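You operate a simulated robot arm through the tools that you are given. There is no shell and no other tool. Be economical: measure what you need, move in short steps, check, and stop when the job is done.

Carry out the task below with a simulated robot arm. There is one attempt and no reset: what you move stays moved.

TASK
Put the small red ring on P1, the yellow one on P2, and screw the black knob tight into P1.
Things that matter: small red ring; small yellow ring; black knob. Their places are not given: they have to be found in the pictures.

It is judged by the outcome, as a careful person would: the job done as asked, and still so three seconds after it is handed in. It fails if anything else is knocked over, pushed out of place, dropped, spilled or broken.

THE ROBOT
A 6-joint arm with a two-finger parallel gripper, fixed in place. Base frame: the origin is at the foot of the arm, x ahead of it, y to its left, z up. Lengths are in m, angles in rad, forces in N, time in s.
With the tool pointing down near the work surface it reaches from about 0.26 to 0.68 m from the base axis. Its first joint turns from -1.152 to 1.152 rad. Payload 2.9 kg.
Tool frame: the origin (TCP) lies between the finger pads and is the grasp point; the fingertips stand 0.03 m ahead of it; z points along the fingers, y is the line along which they close. The gripper opens to 0.11 m. The fingers are 0.02 m wide and 0.01 m thick; the gripper's body (0.048 by 0.112 m) begins 0.055 m behind the TCP.
Orientation is that of the tool frame in the base frame, as a unit quaternion [x, y, z, w]. With the fingers straight down and closing along the base's y, the tool's x points along the base's -x, its y along +y and its z along -z.

THE INTERFACE
- The arm moves only by the tool play_rows. Its argument "plan" is a list of rows, each a list of 7 numbers: the shift along the base's x, y, z in m, then the turn, a rotation vector about the base's x, y, z in rad, then the gripper command, from -1 (shut) to 1 (fully open), values between in proportion. In form: [[dx, dy, dz, rx, ry, rz, jaw], ...]. A call has 1 to 12 rows; each row is the pose to reach, as a shift and turn from the pose commanded when the call began. A row lasts 0.2 s, in which the tool goes at most 0.05 m and 0.15 rad; a call with a longer step from one row to the next is refused whole, and so is a gripper value outside its range. A pose out of reach is approached as far as the arm can. The call stops where the force on the tool passes 90 N (or 10 N more than at its start, if that is more) or the arm is blocked; 0.2 s more then pass. The fingers move at their own pace (about 0.108 m/s each) and stop on an object; they squeeze with about 39 N. The grip force told is the motor's: it shows also when the fingers shut on nothing. Time passes only in rows, and 0.2 s behind the last, so rows that repeat a pose let the fingers close. It gives the time, the measured TCP pose, the force on the tool (base axes), the opening and the grip force at its end, in the units of the frame above (readings bear some noise), and new pictures: "show" is both (left out), scene, wrist or none.
- Cameras (640 x 400 px; columns grow to the right, rows downward): "scene" is fixed at [0.0706, 0.4252, 1.3972]; the picture's right is [-0.83, -0.56, 0.00], its down [-0.25, 0.36, -0.90] and it looks along [0.51, -0.74, -0.44] (base axes); focal length 353 px, centre (320, 200). "wrist" rides on the gripper at [-0.036, 0, -0.057] in the tool frame; the picture's right is [0.00, -1.00, 0.00], its down [0.97, 0.00, -0.24] and it looks along [0.24, 0.00, 0.97] (tool axes); focal length 218 px, centre (320, 200).
- point_at(camera, pixels): for up to 12 pixels [column, row] of the newest picture of that camera ("zoom" is the newest enlarged one), the place [x, y, z] in the base frame of the surface seen there, good to about 0.002 m. No time passes.
- inspect(camera, box): a new picture of the part [left, top, right, bottom] of that camera's present view, enlarged. No time passes.
- close_job(): hands the job in; it is judged then, once.

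Work in short steps. Measure before you move; look again where a grasp or a placing could have gone wrong, and mend it. You have 80 turns and 120 pictures in all, those below and enlarged ones among them. Open the gripper and draw the arm clear of the work before you hand the job in, unless the task says otherwise; then end with one line.

The tools are called after ">>>" by a JSON object that holds its "op" and its "data". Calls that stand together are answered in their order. play_rows: Moves the arm, as the interface text tells. Its arguments: {"type":"object","properties":{"plan":{"type":"array"},"show":{"type":"string","enum":["both","scene","wrist","none"]}},"required":["plan"]} The other tools are called the same way: point_at (camera, pixels) gives the place of the surface under pixels of a picture; inspect (camera, box) takes an enlarged picture of a part of a camera's view; close_job () hands the job in.

At the start:

```text
t: 0.0
eef_pos: [0.369, -0.1434, 1.0379]
tool_rot: [0.0, 1.0, 0.001, 0.0]
force: [0.9, 0.3, 0.5]
finger_gap: 0.1102
gripper_force: 0.2
```

scene: 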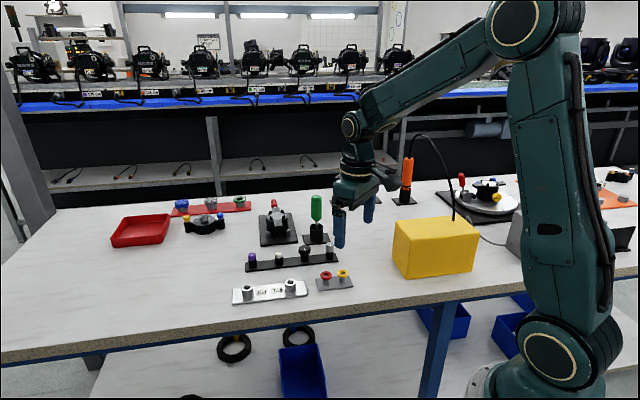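
wrist: 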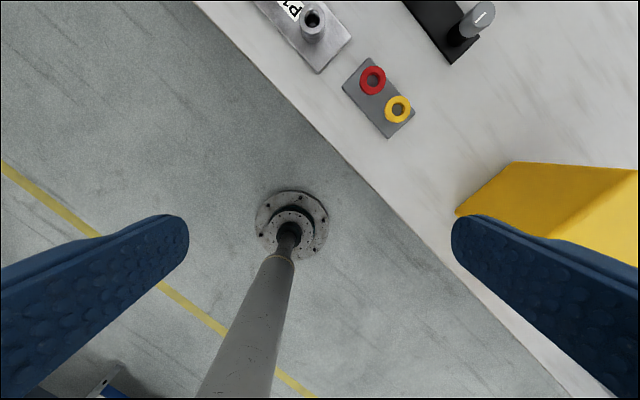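

I look closer at the plate, the rings and the knob row around (230-350, 180-300) in the scene.

>>> {"op": "inspect", "data": {"camera": "scene", "box": [220, 230, 380, 310]}}

>>> {"op": "inspect", "data": {"camera": "wrist", "box": [220, 0, 520, 160]}}

```text
4.00 times, centred on (300, 270) of scene
```

zoom: 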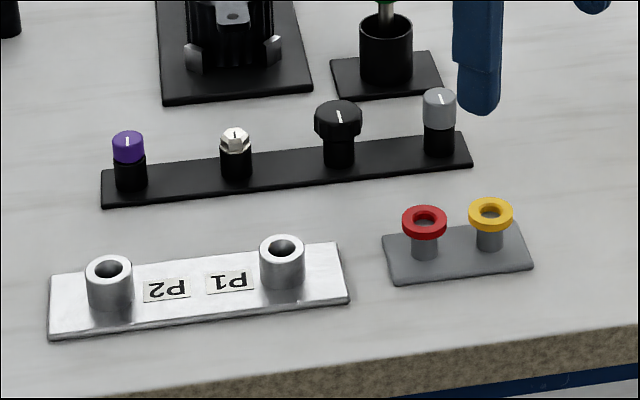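

```text
2.13 times, centred on (370, 80) of wrist
```

zoom: 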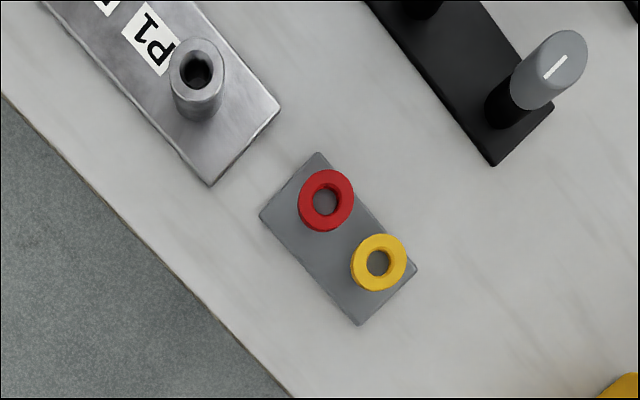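

>>> {"op": "point_at", "data": {"camera": "zoom", "pixels": [[326, 176], [326, 224], [304, 201], [347, 201], [326, 201], [378, 240], [378, 284], [357, 263], [400, 263], [196, 44], [214, 74], [300, 290]]}}

>>> {"op": "inspect", "data": {"camera": "scene", "box": [220, 230, 380, 310]}}

```text
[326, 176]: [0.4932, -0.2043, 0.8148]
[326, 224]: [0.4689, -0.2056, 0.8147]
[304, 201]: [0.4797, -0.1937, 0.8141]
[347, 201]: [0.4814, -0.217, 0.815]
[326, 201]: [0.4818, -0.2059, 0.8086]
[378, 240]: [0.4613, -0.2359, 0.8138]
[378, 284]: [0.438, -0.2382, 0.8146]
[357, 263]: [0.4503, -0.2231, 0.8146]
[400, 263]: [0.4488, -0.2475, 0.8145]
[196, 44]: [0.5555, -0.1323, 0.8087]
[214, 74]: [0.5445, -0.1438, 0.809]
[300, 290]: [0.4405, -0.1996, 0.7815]
```

```text
4.00 times, centred on (300, 270) of scene
```

zoom: 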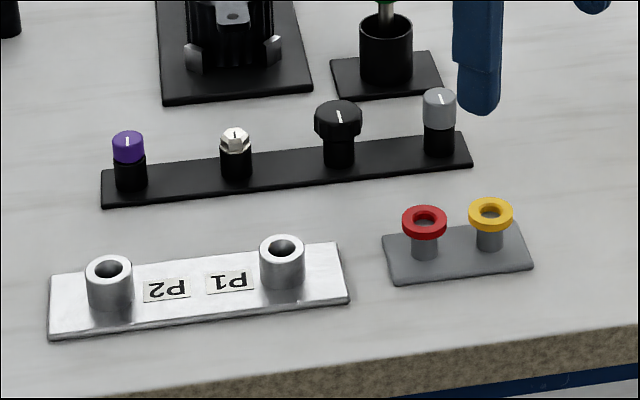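

>>> {"op": "point_at", "data": {"camera": "zoom", "pixels": [[264, 250], [299, 250], [282, 239], [282, 263], [91, 270], [128, 270], [109, 259], [109, 284], [338, 107], [320, 112], [356, 112], [338, 155]]}}

>>> {"op": "point_at", "data": {"camera": "zoom", "pixels": [[338, 127], [318, 122], [360, 122], [330, 170], [347, 170], [424, 233], [424, 250], [338, 101], [300, 300], [282, 245], [109, 266], [338, 114]]}}

>>> {"op": "inspect", "data": {"camera": "scene", "box": [280, 240, 340, 280]}}

```text
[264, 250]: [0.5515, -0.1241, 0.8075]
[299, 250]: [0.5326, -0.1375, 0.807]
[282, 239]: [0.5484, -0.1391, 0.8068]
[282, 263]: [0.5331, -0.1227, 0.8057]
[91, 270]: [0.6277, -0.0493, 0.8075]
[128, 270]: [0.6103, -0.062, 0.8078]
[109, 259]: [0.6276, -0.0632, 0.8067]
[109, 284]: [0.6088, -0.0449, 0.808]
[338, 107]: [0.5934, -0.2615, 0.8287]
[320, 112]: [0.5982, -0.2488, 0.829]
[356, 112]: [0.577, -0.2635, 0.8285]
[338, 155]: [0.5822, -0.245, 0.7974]
```

```text
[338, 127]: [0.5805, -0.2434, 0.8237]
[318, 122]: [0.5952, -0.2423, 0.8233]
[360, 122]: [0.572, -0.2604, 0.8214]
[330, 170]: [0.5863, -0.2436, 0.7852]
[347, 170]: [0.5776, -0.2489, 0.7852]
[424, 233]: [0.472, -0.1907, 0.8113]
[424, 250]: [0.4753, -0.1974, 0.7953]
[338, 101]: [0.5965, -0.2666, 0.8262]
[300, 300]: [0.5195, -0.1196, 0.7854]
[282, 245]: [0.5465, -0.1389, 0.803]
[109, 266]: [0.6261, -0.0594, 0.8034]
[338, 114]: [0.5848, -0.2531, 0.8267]
```

```text
10.00 times, centred on (310, 260) of scene
```

zoom: 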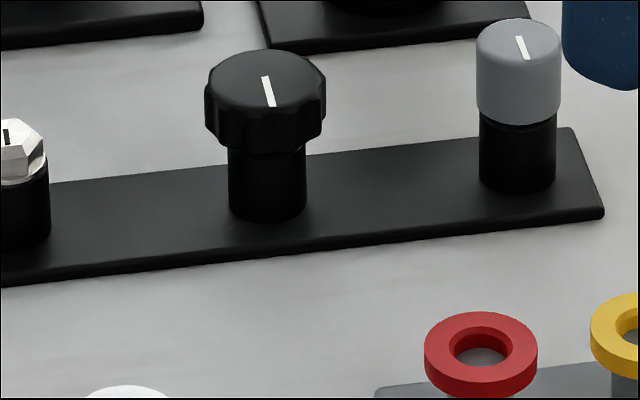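

Rings: red ≈(0.481,-0.205), yellow ≈(0.450,-0.236), tops 0.8145; P1 ≈(0.542,-0.131), P2 ≈(0.6185,-0.0545), tops 0.8075; knob ≈(0.587,-0.254). Check the tall neighbours (yellow box, green driver, orange driver), then go above the red ring turned 45°.

>>> {"op": "point_at", "data": {"camera": "scene", "pixels": [[394, 222], [402, 272], [430, 218], [316, 198], [316, 220], [320, 240], [274, 205], [408, 165], [453, 215], [440, 150], [460, 230], [285, 235]]}}

>>> {"op": "play_rows", "data": {"plan": [[0.02, -0.012, -0.02, 0, 0, 0.131, -0.2], [0.04, -0.024, -0.04, 0, 0, 0.262, -0.2], [0.06, -0.036, -0.06, 0, 0, 0.393, -0.2], [0.08, -0.046, -0.08, 0, 0, 0.524, -0.2], [0.1, -0.056, -0.1, 0, 0, 0.655, -0.2], [0.112, -0.0616, -0.12, 0, 0, 0.7854, -0.2], [0.112, -0.0616, -0.13, 0, 0, 0.7854, -0.2], [0.112, -0.0616, -0.13, 0, 0, 0.7854, -0.2]]}}

```text
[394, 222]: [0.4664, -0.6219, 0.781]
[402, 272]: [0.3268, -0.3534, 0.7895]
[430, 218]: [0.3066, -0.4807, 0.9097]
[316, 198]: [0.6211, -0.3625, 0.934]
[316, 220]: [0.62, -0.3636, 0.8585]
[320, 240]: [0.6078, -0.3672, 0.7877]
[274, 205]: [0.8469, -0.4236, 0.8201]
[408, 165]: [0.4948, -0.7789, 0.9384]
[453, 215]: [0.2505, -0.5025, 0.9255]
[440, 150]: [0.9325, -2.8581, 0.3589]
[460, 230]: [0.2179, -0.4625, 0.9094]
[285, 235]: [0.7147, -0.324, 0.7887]
```

```text
t: 1.8
eef_pos: [0.4814, -0.2053, 0.9066]
tool_rot: [-0.383, 0.924, 0.0, 0.0]
force: [0.4, -0.6, 0.5]
finger_gap: 0.0442
gripper_force: 0.1
```

scene: 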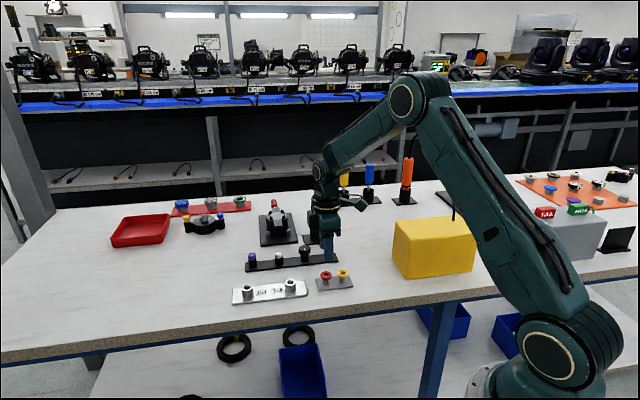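
wrist: 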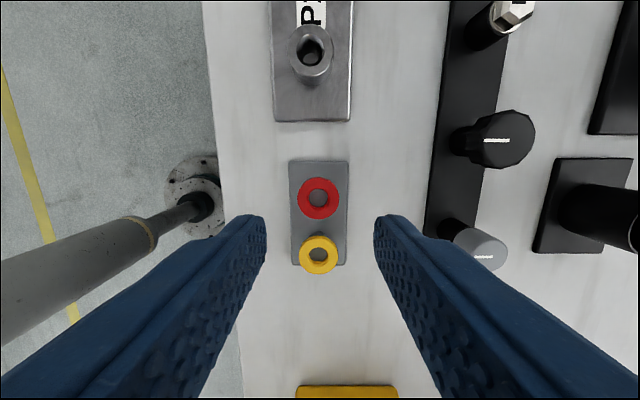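

Aligned with the row. Refine centres from the wrist view: red (318,198), yellow (319,254), P1 (311,55), knob (506,139).

>>> {"op": "inspect", "data": {"camera": "wrist", "box": [240, 150, 400, 290]}}

```text
2.86 times, centred on (320, 220) of wrist
```

zoom: 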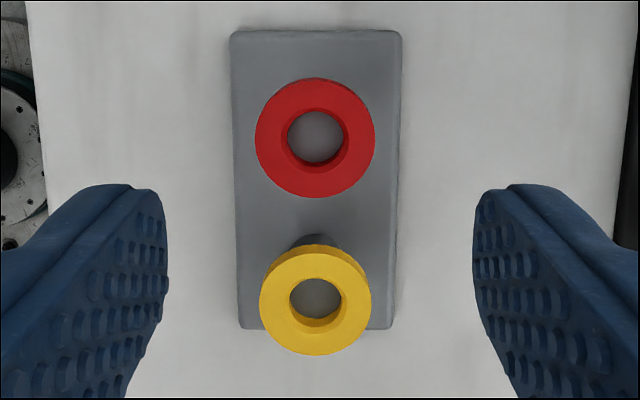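

>>> {"op": "point_at", "data": {"camera": "zoom", "pixels": [[315, 82], [315, 192], [260, 138], [371, 138], [315, 138], [315, 248], [315, 350], [264, 300], [367, 300], [315, 300], [315, 58], [318, 239]]}}

>>> {"op": "point_at", "data": {"camera": "wrist", "pixels": [[294, 46], [328, 46], [311, 28], [311, 62], [480, 139], [533, 139], [506, 112], [506, 165], [311, 46], [460, 139], [335, 254], [318, 180]]}}

```text
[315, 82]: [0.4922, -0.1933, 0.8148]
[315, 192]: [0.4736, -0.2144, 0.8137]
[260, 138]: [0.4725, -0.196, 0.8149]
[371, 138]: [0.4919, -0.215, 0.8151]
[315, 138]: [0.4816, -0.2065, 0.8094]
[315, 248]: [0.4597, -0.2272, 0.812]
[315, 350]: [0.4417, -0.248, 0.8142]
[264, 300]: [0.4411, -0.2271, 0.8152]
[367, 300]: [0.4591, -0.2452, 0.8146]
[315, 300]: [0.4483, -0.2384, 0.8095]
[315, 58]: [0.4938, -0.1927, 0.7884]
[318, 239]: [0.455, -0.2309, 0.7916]
```

```text
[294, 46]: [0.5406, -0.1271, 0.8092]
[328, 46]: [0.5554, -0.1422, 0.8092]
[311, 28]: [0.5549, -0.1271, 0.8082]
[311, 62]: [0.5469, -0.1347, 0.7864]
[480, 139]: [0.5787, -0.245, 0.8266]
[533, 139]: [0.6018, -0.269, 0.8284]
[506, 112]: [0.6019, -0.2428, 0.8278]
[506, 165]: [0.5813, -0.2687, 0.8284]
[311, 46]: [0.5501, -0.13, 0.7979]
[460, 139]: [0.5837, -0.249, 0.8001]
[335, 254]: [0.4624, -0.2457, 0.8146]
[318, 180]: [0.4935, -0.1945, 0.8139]
```

Red centre (0.4825,-0.2045), ring z 0.8085–0.8148. Descend so tips reach ~0.806 and close.

>>> {"op": "play_rows", "data": {"plan": [[0.0011, 0.0008, -0.03, 0, 0, 0, -0.2], [0.0011, 0.0008, -0.06, 0, 0, 0, -0.2], [0.0011, 0.0008, -0.071, 0, 0, 0, -0.2], [0.0011, 0.0008, -0.071, 0, 0, 0, -0.2], [0.0011, 0.0008, -0.071, 0, 0, 0, -1], [0.0011, 0.0008, -0.071, 0, 0, 0, -1], [0.0011, 0.0008, -0.071, 0, 0, 0, -1]]}}

```text
t: 3.4
eef_pos: [0.4847, -0.2047, 0.8355]
tool_rot: [-0.383, 0.924, 0.0, 0.0]
force: [0.7, -0.9, 0.3]
finger_gap: 0.0258
gripper_force: 39.2
```

scene: 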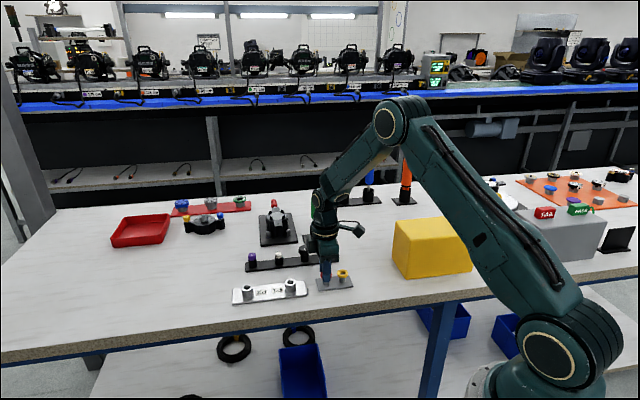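
wrist: 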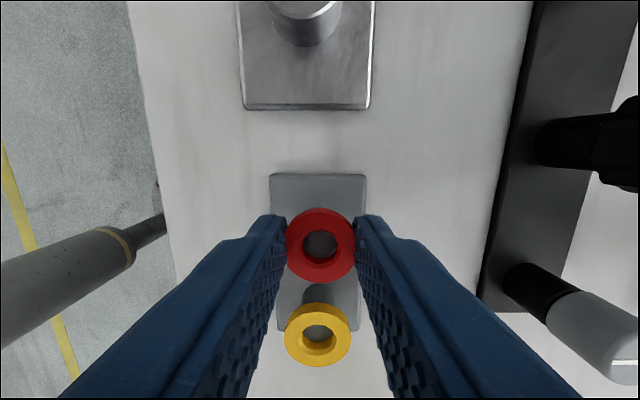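

Ring held (gap 0.026). Lift and hover short of P1 to measure it.

>>> {"op": "play_rows", "data": {"plan": [[0.0011, 0.0008, -0.045, 0, 0, 0, -1], [0.0011, 0.0008, 0.0, 0, 0, 0, -1], [0.02, 0.02, 0.0, 0, 0, 0, -1], [0.03, 0.035, 0.0, 0, 0, 0, -1], [0.03, 0.035, 0.0, 0, 0, 0, -1], [0.03, 0.035, 0.0, 0, 0, 0, -1]], "show": "wrist"}}

>>> {"op": "inspect", "data": {"camera": "wrist", "box": [240, 40, 400, 260]}}

```text
t: 3.8
eef_pos: [0.4876, -0.2035, 0.8164]
tool_rot: [-0.384, 0.923, 0.0, 0.001]
force: [-10.1, 4.9, 19.4]
finger_gap: 0.0278
gripper_force: 38.9
stopped in row 2: the force on the tool passed its limit (the readings are from after the stop); the commanded pose is now the measured one
```

wrist: 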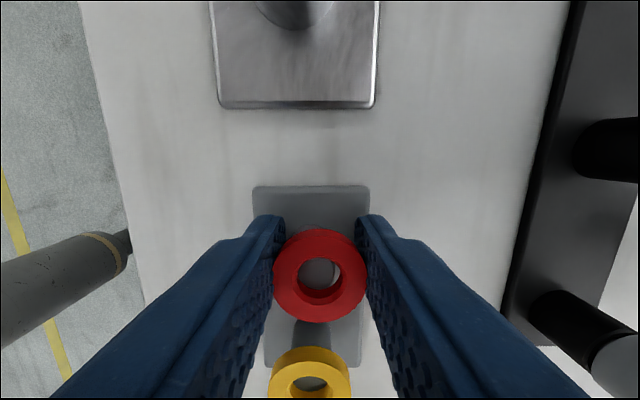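

```text
1.82 times, centred on (320, 150) of wrist
```

zoom: 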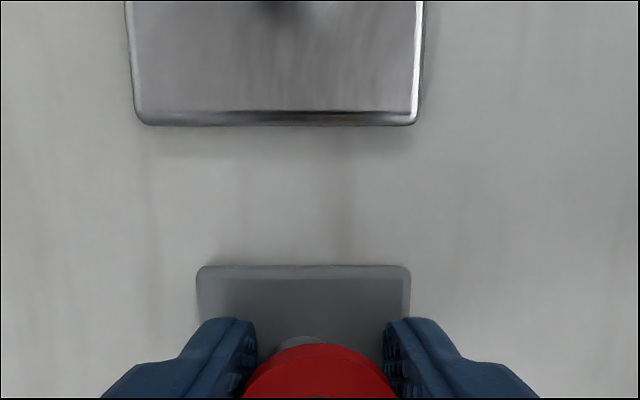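

I erred: shifts are from the current pose, so I pushed down; the tips touched the base plate at z≈0.786 and it stopped. Ring is still in the jaws. Lift straight up and check.

>>> {"op": "play_rows", "data": {"plan": [[0, 0, 0.02, 0, 0, 0, -1], [0, 0, 0.05, 0, 0, 0, -1], [0, 0, 0.08, 0, 0, 0, -1], [0, 0, 0.08, 0, 0, 0, -1]]}}

>>> {"op": "inspect", "data": {"camera": "wrist", "box": [220, 100, 420, 300]}}

>>> {"op": "inspect", "data": {"camera": "scene", "box": [220, 220, 380, 320]}}

```text
t: 4.8
eef_pos: [0.4889, -0.2057, 0.8928]
tool_rot: [-0.384, 0.923, -0.001, 0.002]
force: [-0.8, 0.1, 0.2]
finger_gap: 0.0274
gripper_force: 39.5
```

scene: 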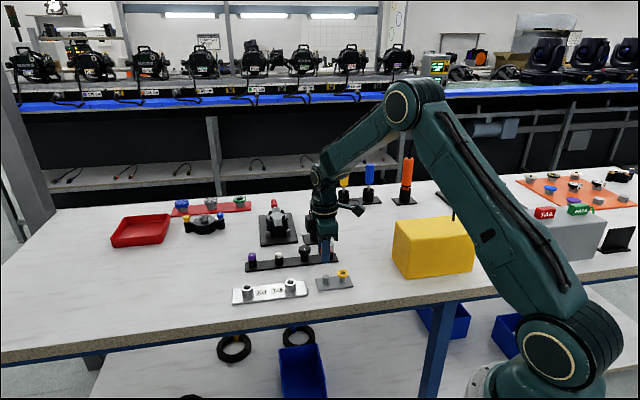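
wrist: 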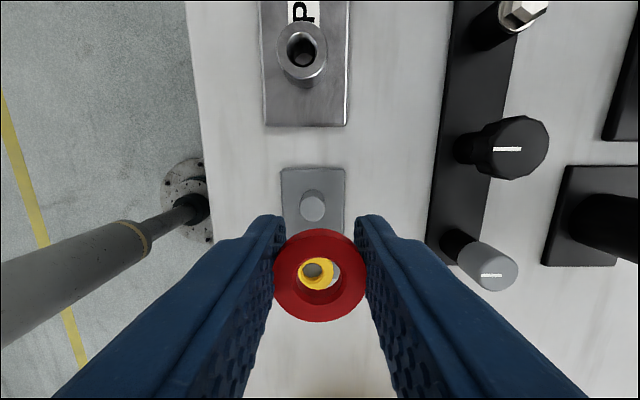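

```text
2.00 times, centred on (320, 200) of wrist
```

zoom: 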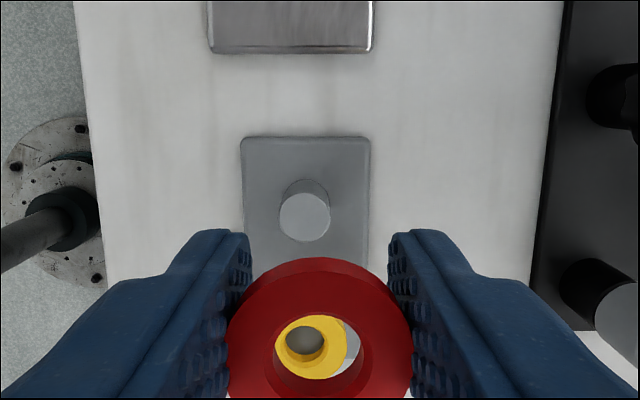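

```text
4.00 times, centred on (300, 270) of scene
```

zoom: 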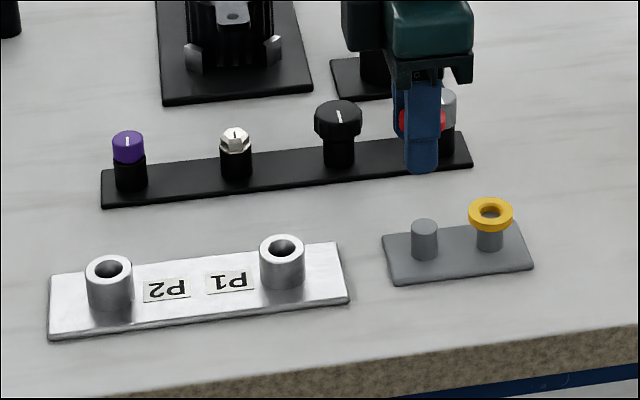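

The base plate hasn't moved; the ring slid up in the jaws (~22 mm above tips). I'll set it back on its post and regrasp at the tips. Measure the ring in hand and the post.

>>> {"op": "point_at", "data": {"camera": "wrist", "pixels": [[276, 275], [363, 275], [320, 233], [320, 318], [301, 206], [324, 206], [312, 194], [312, 218], [312, 206], [320, 245], [320, 308], [290, 275]]}}

```text
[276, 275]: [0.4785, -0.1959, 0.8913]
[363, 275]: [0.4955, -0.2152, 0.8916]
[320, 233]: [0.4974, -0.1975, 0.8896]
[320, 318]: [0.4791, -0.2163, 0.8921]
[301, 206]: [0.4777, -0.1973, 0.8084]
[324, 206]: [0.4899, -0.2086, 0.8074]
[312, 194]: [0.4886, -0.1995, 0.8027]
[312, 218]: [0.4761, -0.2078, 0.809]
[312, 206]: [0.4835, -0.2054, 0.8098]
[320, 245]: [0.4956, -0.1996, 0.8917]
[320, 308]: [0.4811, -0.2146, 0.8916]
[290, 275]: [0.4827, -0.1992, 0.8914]
```

>>> {"op": "play_rows", "data": {"plan": [[-0.0047, 0.002, 0, 0, 0, 0, -1], [-0.0047, 0.002, -0.03, 0, 0, 0, -1], [-0.0047, 0.002, -0.06, 0, 0, 0, -1], [-0.0047, 0.002, -0.072, 0, 0, 0, -1], [-0.0047, 0.002, -0.074, 0, 0, 0, -1], [-0.0047, 0.002, -0.074, 0, 0, 0, -1]], "show": "wrist"}}

>>> {"op": "inspect", "data": {"camera": "scene", "box": [290, 250, 360, 300]}}

```text
t: 6.2
eef_pos: [0.4842, -0.2033, 0.8188]
tool_rot: [-0.383, 0.924, -0.001, 0.002]
force: [-0.1, 0.3, 0.3]
finger_gap: 0.0272
gripper_force: 38.6
```

wrist: 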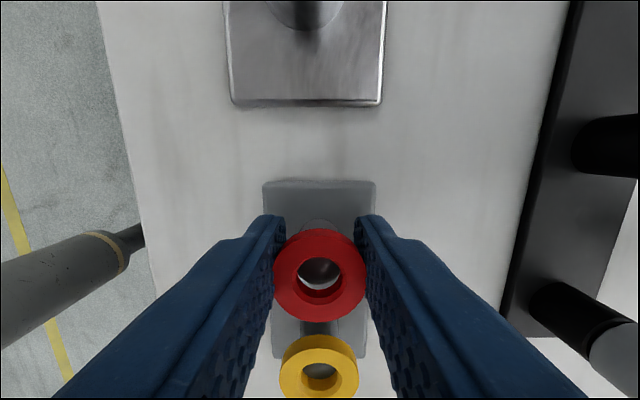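

```text
8.00 times, centred on (325, 275) of scene
```

zoom: 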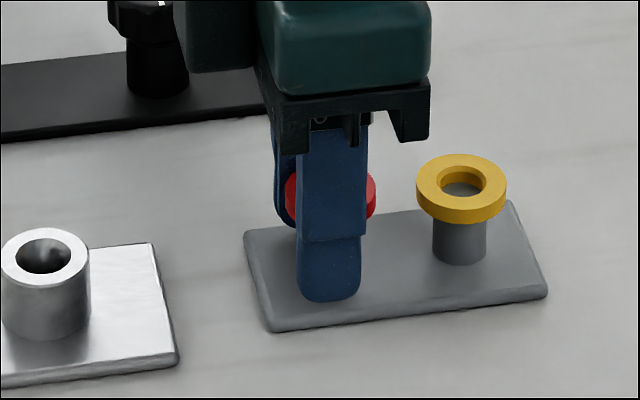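

>>> {"op": "inspect", "data": {"camera": "wrist", "box": [260, 220, 380, 340]}}

>>> {"op": "point_at", "data": {"camera": "wrist", "pixels": [[319, 266], [319, 284], [319, 225], [345, 275], [295, 275], [319, 240], [319, 312], [319, 296]]}}

```text
3.33 times, centred on (320, 280) of wrist
```

zoom: 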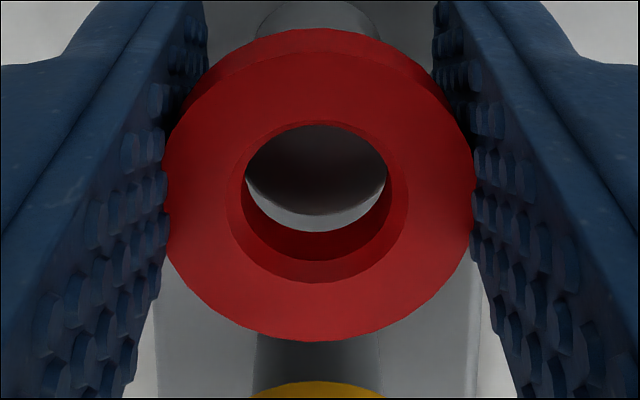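

```text
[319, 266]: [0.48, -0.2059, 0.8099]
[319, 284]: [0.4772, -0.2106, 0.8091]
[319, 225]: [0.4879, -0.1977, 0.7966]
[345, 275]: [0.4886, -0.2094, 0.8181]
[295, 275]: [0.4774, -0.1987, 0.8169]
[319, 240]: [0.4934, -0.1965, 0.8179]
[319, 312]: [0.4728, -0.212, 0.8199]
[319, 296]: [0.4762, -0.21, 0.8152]
```

Post top (z≈0.809) fills the hole, ring just above it. Open and rise to the tip-grasp height.

>>> {"op": "play_rows", "data": {"plan": [[0, 0, -0.001, 0, 0, 0, -0.45], [0, 0, -0.001, 0, 0, 0, -0.2], [0, 0, 0.008, 0, 0, 0, -0.2], [0, 0, 0.017, 0, 0, 0, -0.2], [0, 0, 0.017, 0, 0, 0, -0.2]], "show": "wrist"}}

>>> {"op": "inspect", "data": {"camera": "wrist", "box": [260, 180, 380, 300]}}

>>> {"op": "inspect", "data": {"camera": "scene", "box": [290, 250, 360, 300]}}

```text
t: 7.4
eef_pos: [0.4844, -0.202, 0.8385]
tool_rot: [-0.384, 0.923, -0.002, 0.002]
force: [-0.6, -0.1, 0.7]
finger_gap: 0.0442
gripper_force: 0.2
```

wrist: 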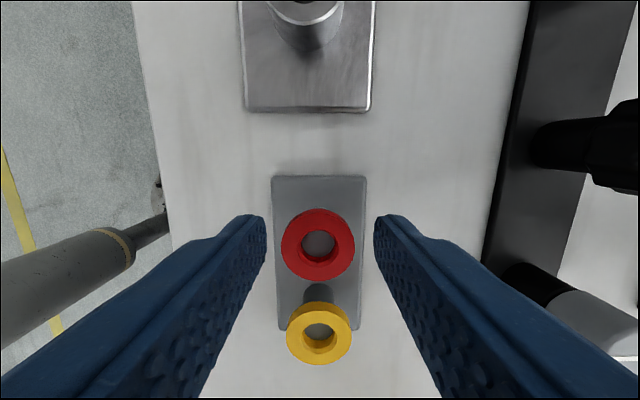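

```text
3.33 times, centred on (320, 240) of wrist
```

zoom: 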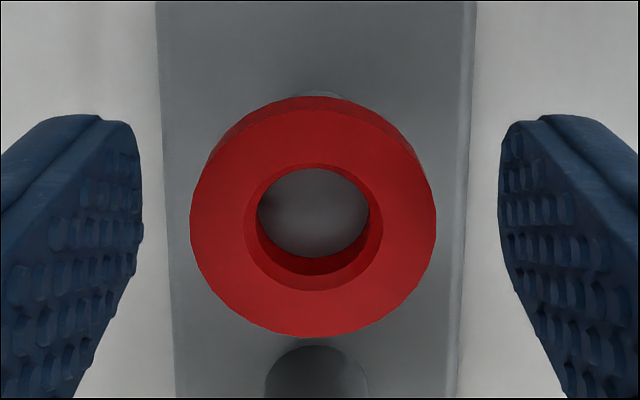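

```text
8.00 times, centred on (325, 275) of scene
```

zoom: 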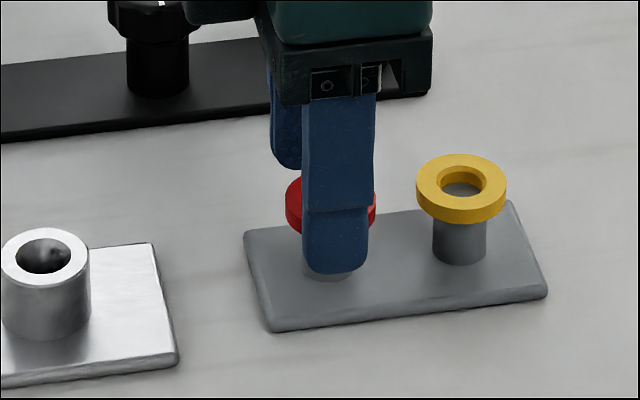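

Ring rests on its post. Close at tip height and lift (positive z this time).

>>> {"op": "play_rows", "data": {"plan": [[0, 0, -0.001, 0, 0, 0, -0.2], [0, 0, -0.001, 0, 0, 0, -1], [0, 0, -0.001, 0, 0, 0, -1], [0, 0, -0.001, 0, 0, 0, -1], [0, 0, 0.03, 0, 0, 0, -1], [0, 0, 0.065, 0, 0, 0, -1], [0.017, 0.017, 0.065, 0, 0, 0, -1], [0.03, 0.03, 0.065, 0, 0, 0, -1], [0.03, 0.03, 0.065, 0, 0, 0, -1], [0.03, 0.03, 0.065, 0, 0, 0, -1]]}}

>>> {"op": "inspect", "data": {"camera": "wrist", "box": [220, 80, 420, 280]}}

```text
t: 9.6
eef_pos: [0.5136, -0.1706, 0.902]
tool_rot: [-0.383, 0.924, 0.0, 0.001]
force: [-0.2, 0.4, -0.2]
finger_gap: 0.0258
gripper_force: 38.7
```

scene: 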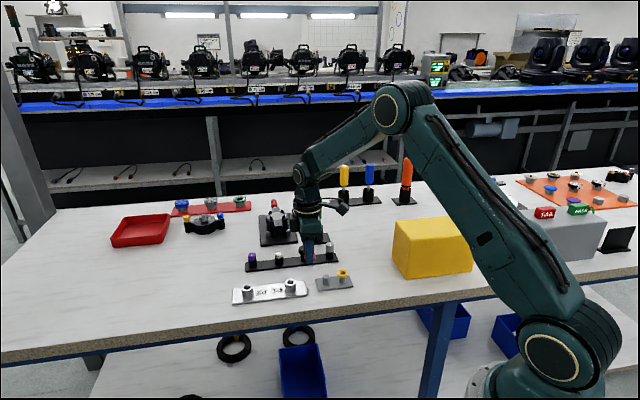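
wrist: 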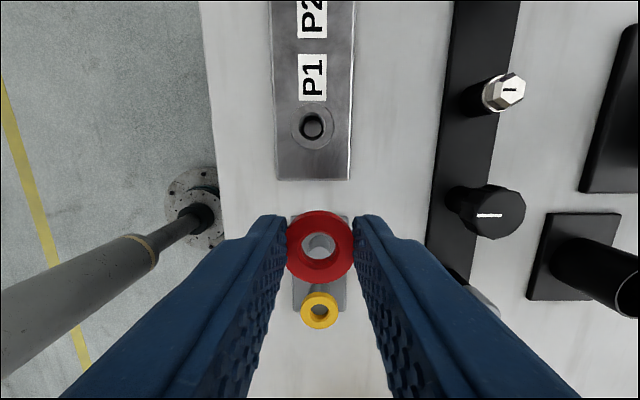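

```text
2.00 times, centred on (320, 180) of wrist
```

zoom: 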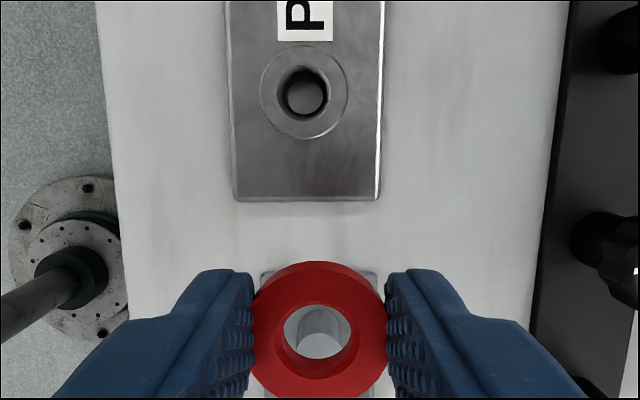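

>>> {"op": "point_at", "data": {"camera": "zoom", "pixels": [[278, 92], [334, 92], [304, 57], [304, 122], [266, 92], [343, 92], [304, 50], [258, 338], [382, 338], [318, 280], [318, 392], [320, 270]]}}

```text
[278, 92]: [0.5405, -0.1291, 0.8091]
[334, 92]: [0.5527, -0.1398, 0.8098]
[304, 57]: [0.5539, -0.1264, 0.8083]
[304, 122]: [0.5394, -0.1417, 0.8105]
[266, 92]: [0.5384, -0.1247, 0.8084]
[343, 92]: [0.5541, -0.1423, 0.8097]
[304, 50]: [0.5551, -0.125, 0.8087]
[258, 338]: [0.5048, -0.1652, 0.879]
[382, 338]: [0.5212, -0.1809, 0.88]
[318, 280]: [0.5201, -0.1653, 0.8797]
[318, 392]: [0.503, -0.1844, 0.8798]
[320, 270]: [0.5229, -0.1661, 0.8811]
```

P1 centre by wrist ≈(0.5465,-0.134), scene ≈(0.542,-0.131); ring ≈(0.513,-0.173). Move over P1 with ~18 mm clearance and look through the ring hole.

>>> {"op": "play_rows", "data": {"plan": [[0.015, 0.02, 0, 0, 0, 0, -1], [0.031, 0.039, 0, 0, 0, 0, -1], [0.031, 0.039, -0.03, 0, 0, 0, -1], [0.031, 0.039, -0.045, 0, 0, 0, -1], [0.031, 0.039, -0.045, 0, 0, 0, -1]], "show": "none"}}

>>> {"op": "inspect", "data": {"camera": "wrist", "box": [260, 190, 380, 310]}}

>>> {"op": "inspect", "data": {"camera": "scene", "box": [255, 250, 325, 310]}}

```text
t: 10.8
eef_pos: [0.5417, -0.134, 0.8564]
tool_rot: [-0.383, 0.924, -0.001, 0.001]
force: [-0.7, 0.7, 0.1]
finger_gap: 0.0259
gripper_force: 39.2
```

```text
3.33 times, centred on (320, 250) of wrist
```

zoom: 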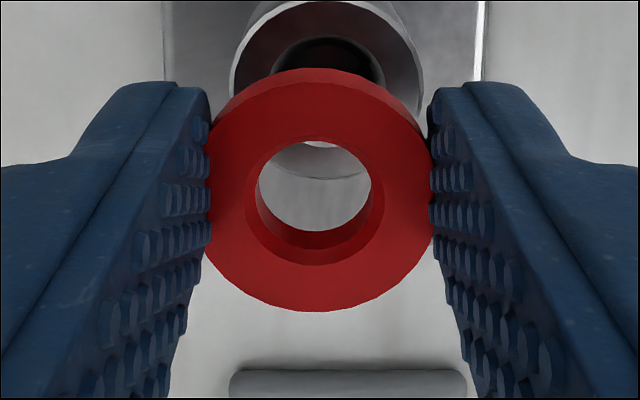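

```text
6.67 times, centred on (290, 280) of scene
```

zoom: 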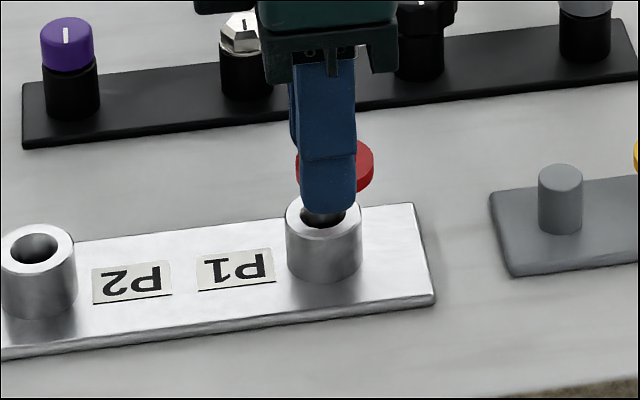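

Geometry from this view: ring needs ≈5 mm along +(1,1) and ≈1 mm sideways. Adjust, go down 12 mm (tips ~5 mm above rim), look again.

>>> {"op": "play_rows", "data": {"plan": [[0.0045, 0.003, 0, 0, 0, 0, -1], [0.0045, 0.003, -0.012, 0, 0, 0, -1], [0.0045, 0.003, -0.012, 0, 0, 0, -1], [0.0045, 0.003, -0.012, 0, 0, 0, -1]], "show": "none"}}

>>> {"op": "inspect", "data": {"camera": "wrist", "box": [260, 190, 380, 310]}}

>>> {"op": "inspect", "data": {"camera": "scene", "box": [270, 260, 320, 300]}}

```text
t: 11.8
eef_pos: [0.5481, -0.1304, 0.8448]
tool_rot: [-0.384, 0.923, -0.002, 0.002]
force: [-0.4, -0.6, 0.0]
finger_gap: 0.0258
gripper_force: 39.3
```

```text
3.33 times, centred on (320, 250) of wrist
```

zoom: 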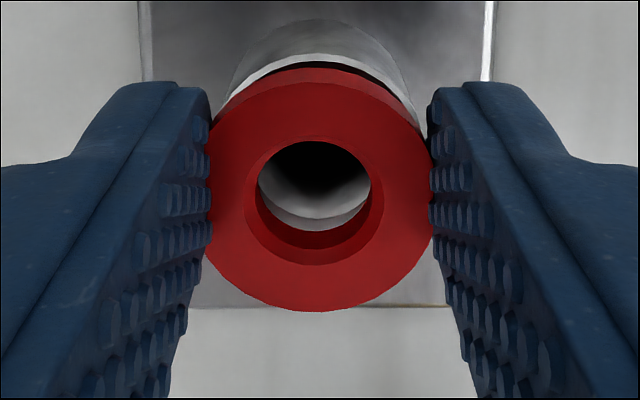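

```text
10.00 times, centred on (295, 280) of scene
```

zoom: 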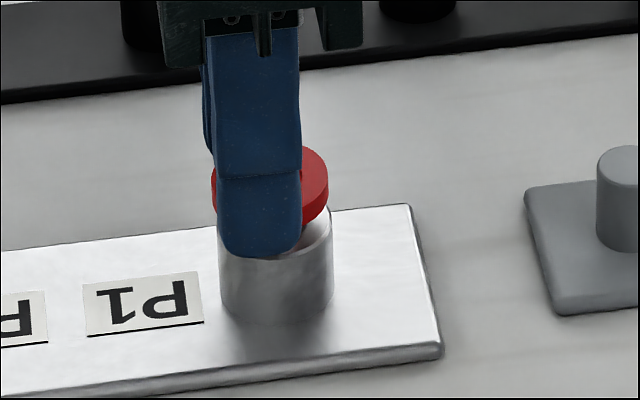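

Ring and tube now align within ~0.5 mm. Lower 5 mm more and check contact.

>>> {"op": "play_rows", "data": {"plan": [[0, 0, -0.002, 0, 0, 0, -1], [0, 0, -0.004, 0, 0, 0, -1], [0, 0, -0.005, 0, 0, 0, -1], [0, 0, -0.005, 0, 0, 0, -1]], "show": "none"}}

>>> {"op": "inspect", "data": {"camera": "wrist", "box": [260, 190, 380, 310]}}

>>> {"op": "inspect", "data": {"camera": "scene", "box": [270, 260, 320, 300]}}

```text
t: 12.8
eef_pos: [0.548, -0.1306, 0.8401]
tool_rot: [-0.384, 0.923, -0.001, 0.001]
force: [0.2, -0.7, -1.4]
finger_gap: 0.0256
gripper_force: 39.3
```

```text
3.33 times, centred on (320, 250) of wrist
```

zoom: 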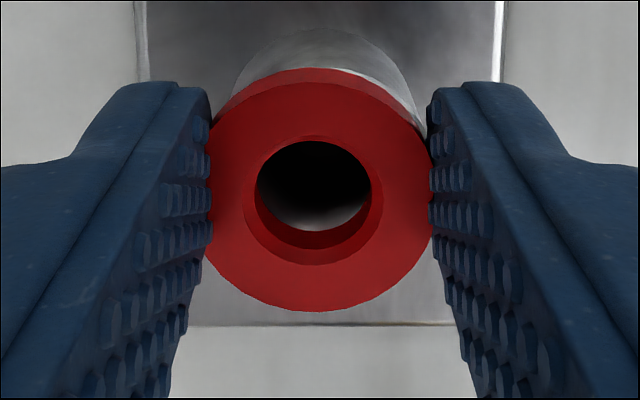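

```text
10.00 times, centred on (295, 280) of scene
```

zoom: 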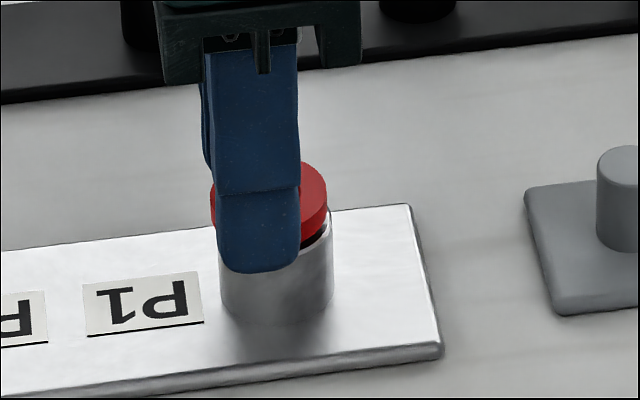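

Scene view shows the ring ~1–1.5 mm too far left of the tube, wrist shows tube ~0.8 mm right of ring. Nudge (-0.0002,-0.0014) and recheck.

>>> {"op": "play_rows", "data": {"plan": [[-0.0002, -0.0014, 0.001, 0, 0, 0, -1], [-0.0002, -0.0014, 0.001, 0, 0, 0, -1], [-0.0002, -0.0014, 0, 0, 0, 0, -1], [-0.0002, -0.0014, 0, 0, 0, 0, -1]], "show": "none"}}

>>> {"op": "inspect", "data": {"camera": "wrist", "box": [280, 200, 360, 290]}}

>>> {"op": "inspect", "data": {"camera": "scene", "box": [275, 265, 310, 295]}}

```text
t: 13.8
eef_pos: [0.5481, -0.1319, 0.84]
tool_rot: [-0.383, 0.924, -0.002, 0.001]
force: [0.3, -0.4, -0.3]
finger_gap: 0.0256
gripper_force: 39.3
```

```text
4.44 times, centred on (320, 245) of wrist
```

zoom: 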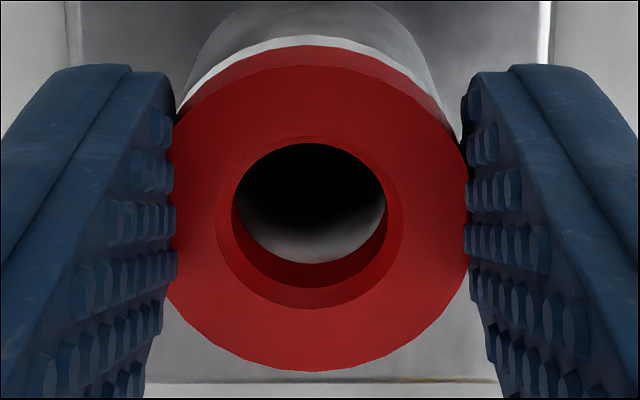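

```text
13.33 times, centred on (292, 280) of scene
```

zoom: 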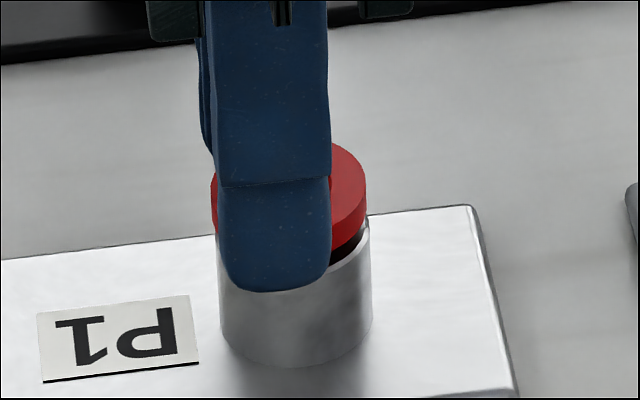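

Well centred now. Lower 1 mm, release, rise.

>>> {"op": "play_rows", "data": {"plan": [[0, 0, -0.001, 0, 0, 0, -1], [0, 0, -0.001, 0, 0, 0, -1], [0, 0, -0.001, 0, 0, 0, -0.3], [0, 0, -0.001, 0, 0, 0, -0.2], [0, 0, -0.001, 0, 0, 0, -0.2], [0, 0, 0.03, 0, 0, 0, -0.2], [0, 0, 0.065, 0, 0, 0, -0.2], [0, 0, 0.065, 0, 0, 0, -0.2]], "show": "none"}}

>>> {"op": "inspect", "data": {"camera": "wrist", "box": [260, 150, 380, 270]}}

>>> {"op": "inspect", "data": {"camera": "scene", "box": [270, 260, 320, 300]}}

```text
t: 15.6
eef_pos: [0.548, -0.131, 0.9045]
tool_rot: [-0.383, 0.924, 0.0, 0.002]
force: [0.4, -0.2, -0.3]
finger_gap: 0.044
gripper_force: 0.1
```

```text
3.33 times, centred on (320, 210) of wrist
```

zoom: 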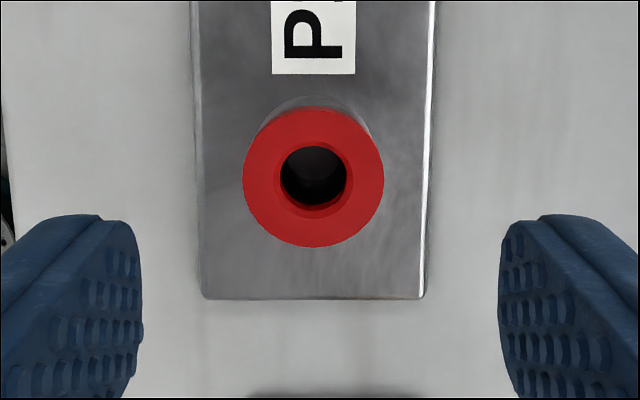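

```text
10.00 times, centred on (295, 280) of scene
```

zoom: 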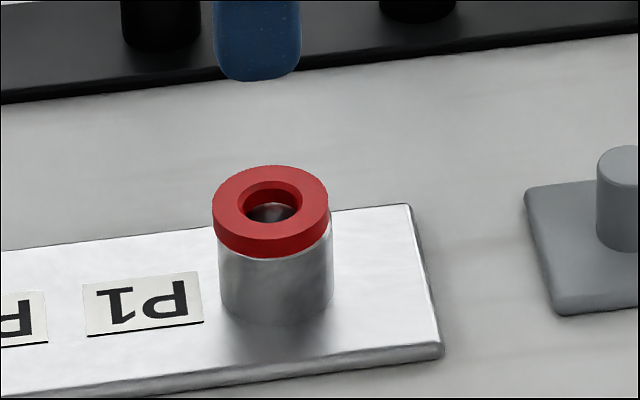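

Red ring sits flat on P1. Now go above the yellow ring: target TCP ≈(0.4525,-0.2345).

>>> {"op": "play_rows", "data": {"plan": [[-0.03, -0.032, 0, 0, 0, 0, -0.2], [-0.06, -0.064, 0, 0, 0, 0, -0.2], [-0.085, -0.092, 0, 0, 0, 0, -0.2], [-0.0955, -0.1035, -0.02, 0, 0, 0, -0.2], [-0.0955, -0.1035, -0.04, 0, 0, 0, -0.2], [-0.0955, -0.1035, -0.04, 0, 0, 0, -0.2]], "show": "wrist"}}

```text
t: 17.0
eef_pos: [0.4515, -0.2353, 0.8653]
tool_rot: [-0.383, 0.924, -0.002, 0.001]
force: [-0.1, 0.8, -0.1]
finger_gap: 0.0438
gripper_force: 0.1
```

wrist: 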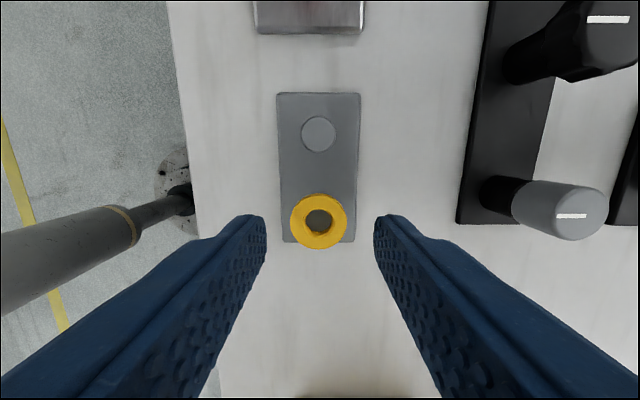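

Ring centred at (318,221), ~2 mm toward −u. Descend with small correction, grip, lift.

>>> {"op": "play_rows", "data": {"plan": [[-0.001, -0.001, -0.015, 0, 0, 0, -0.2], [-0.001, -0.001, -0.0285, 0, 0, 0, -0.2], [-0.001, -0.001, -0.0285, 0, 0, 0, -0.2], [-0.001, -0.001, -0.0285, 0, 0, 0, -1], [-0.001, -0.001, -0.0285, 0, 0, 0, -1], [-0.001, -0.001, -0.0285, 0, 0, 0, -1], [-0.001, -0.001, 0.01, 0, 0, 0, -1], [-0.001, -0.001, 0.045, 0, 0, 0, -1], [-0.001, -0.001, 0.045, 0, 0, 0, -1]], "show": "wrist"}}

```text
t: 19.0
eef_pos: [0.4501, -0.2349, 0.9108]
tool_rot: [-0.384, 0.923, -0.001, 0.001]
force: [-0.7, -0.8, -0.4]
finger_gap: 0.0257
gripper_force: 39.2
```

wrist: 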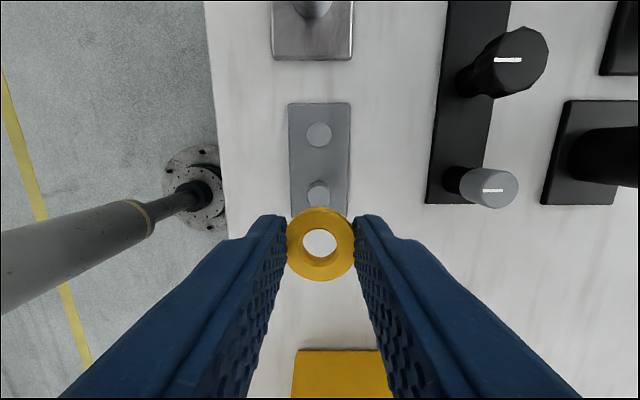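

Yellow held. Carry to P2 at height and stop ~17 mm above it.

>>> {"op": "play_rows", "data": {"plan": [[0.029, 0.03, 0, 0, 0, 0, -1], [0.058, 0.06, 0, 0, 0, 0, -1], [0.087, 0.09, 0, 0, 0, 0, -1], [0.116, 0.12, 0, 0, 0, 0, -1], [0.145, 0.15, 0, 0, 0, 0, -1], [0.172, 0.178, 0, 0, 0, 0, -1], [0.172, 0.178, -0.03, 0, 0, 0, -1], [0.172, 0.178, -0.055, 0, 0, 0, -1], [0.172, 0.178, -0.055, 0, 0, 0, -1], [0.172, 0.178, -0.055, 0, 0, 0, -1]], "show": "none"}}

>>> {"op": "inspect", "data": {"camera": "wrist", "box": [260, 190, 380, 310]}}

>>> {"op": "inspect", "data": {"camera": "scene", "box": [220, 260, 270, 300]}}

```text
t: 21.2
eef_pos: [0.6222, -0.0583, 0.8549]
tool_rot: [-0.384, 0.923, -0.002, 0.001]
force: [-1.1, 0.3, -0.4]
finger_gap: 0.0261
gripper_force: 38.7
```

```text
3.33 times, centred on (320, 250) of wrist
```

zoom: 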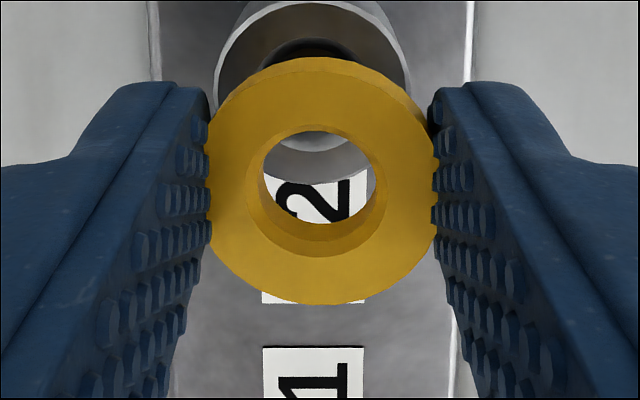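

```text
10.00 times, centred on (245, 280) of scene
```

zoom: 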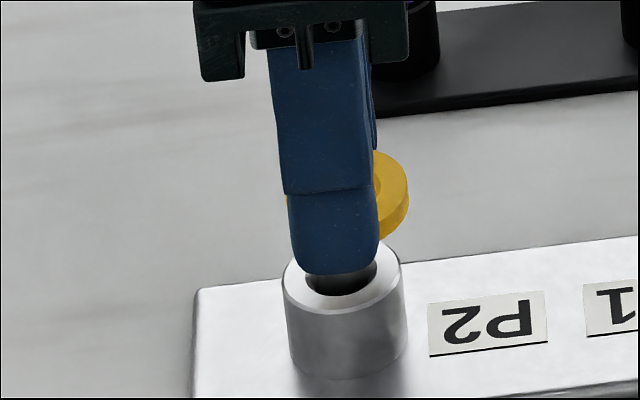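

Same analysis: ring needs ≈+3.2 mm along u and ≈1.5 mm left. Adjust, lower 14 mm, recheck.

>>> {"op": "play_rows", "data": {"plan": [[0.0012, 0.0033, 0, 0, 0, 0, -1], [0.0012, 0.0033, -0.01, 0, 0, 0, -1], [0.0012, 0.0033, -0.014, 0, 0, 0, -1], [0.0012, 0.0033, -0.014, 0, 0, 0, -1]], "show": "none"}}

>>> {"op": "inspect", "data": {"camera": "wrist", "box": [280, 200, 360, 290]}}

>>> {"op": "inspect", "data": {"camera": "scene", "box": [220, 260, 270, 300]}}

```text
t: 22.2
eef_pos: [0.6259, -0.0555, 0.8405]
tool_rot: [-0.383, 0.924, -0.001, 0.002]
force: [0.9, 0.2, -0.4]
finger_gap: 0.0253
gripper_force: 39.0
```

```text
4.44 times, centred on (320, 245) of wrist
```

zoom: 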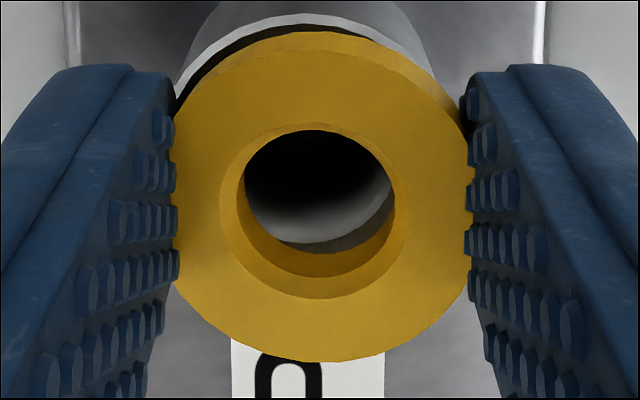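

```text
10.00 times, centred on (245, 280) of scene
```

zoom: 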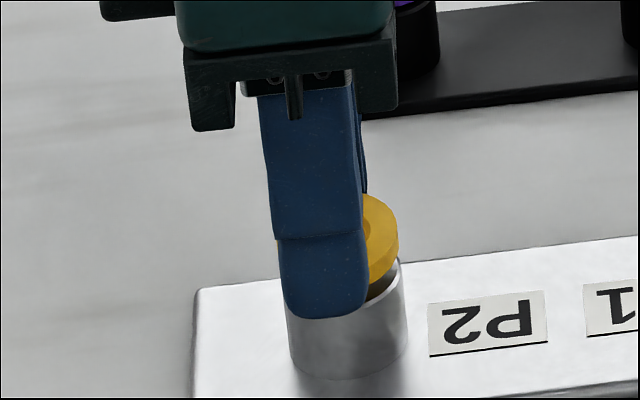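

Wrist shows tube slightly left/up of ring. Nudge ~0.8 mm left, lower 1 mm, look again.

>>> {"op": "play_rows", "data": {"plan": [[-0.0005, 0.0007, 0, 0, 0, 0, -1], [-0.0005, 0.0007, -0.001, 0, 0, 0, -1], [-0.0005, 0.0007, -0.001, 0, 0, 0, -1]], "show": "none"}}

>>> {"op": "inspect", "data": {"camera": "wrist", "box": [280, 200, 360, 290]}}

>>> {"op": "inspect", "data": {"camera": "scene", "box": [230, 270, 265, 300]}}

```text
t: 23.0
eef_pos: [0.6235, -0.054, 0.8387]
tool_rot: [-0.384, 0.924, -0.001, 0.002]
force: [-0.3, 0.0, -0.7]
finger_gap: 0.0252
gripper_force: 39.3
```

```text
4.44 times, centred on (320, 245) of wrist
```

zoom: 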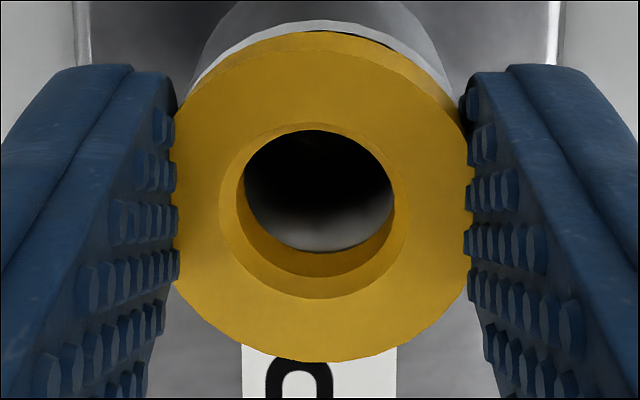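

```text
13.33 times, centred on (248, 285) of scene
```

zoom: 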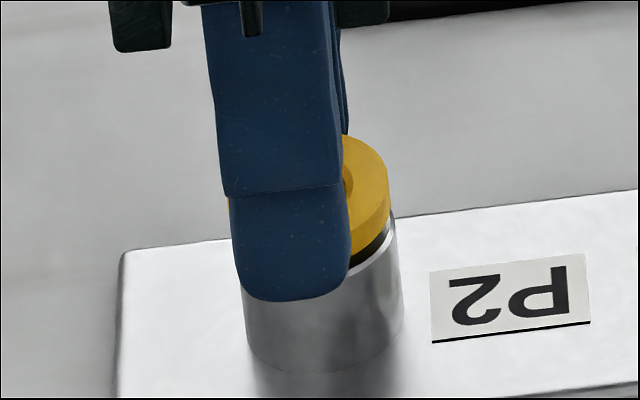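

Centred. Release and rise.

>>> {"op": "play_rows", "data": {"plan": [[0, 0, 0, 0, 0, 0, -0.3], [0, 0, 0, 0, 0, 0, -0.2], [0, 0, 0, 0, 0, 0, -0.2], [0, 0, 0.03, 0, 0, 0, -0.2], [0, 0, 0.07, 0, 0, 0, -0.2], [0, 0, 0.07, 0, 0, 0, -0.2]], "show": "none"}}

>>> {"op": "inspect", "data": {"camera": "wrist", "box": [260, 150, 380, 270]}}

>>> {"op": "inspect", "data": {"camera": "scene", "box": [220, 240, 320, 310]}}

```text
t: 24.4
eef_pos: [0.6222, -0.0528, 0.9086]
tool_rot: [-0.384, 0.923, -0.001, 0.001]
force: [-0.2, -0.1, 0.8]
finger_gap: 0.0439
gripper_force: 0.1
```

```text
3.33 times, centred on (320, 210) of wrist
```

zoom: 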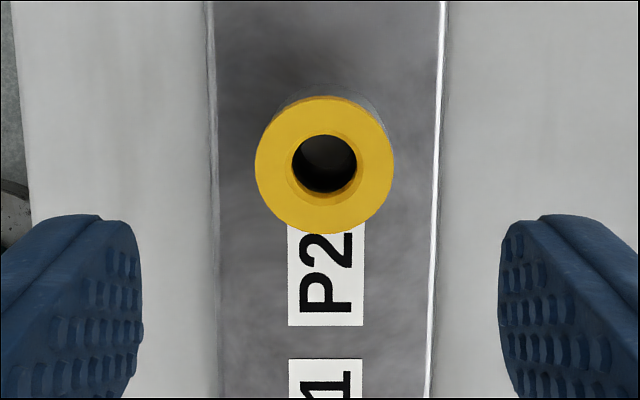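

```text
5.71 times, centred on (270, 275) of scene
```

zoom: 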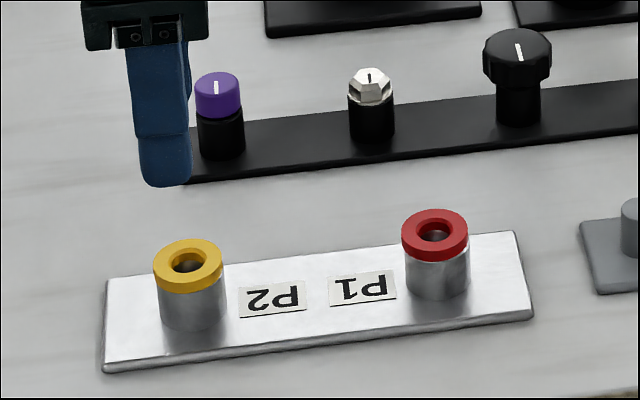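

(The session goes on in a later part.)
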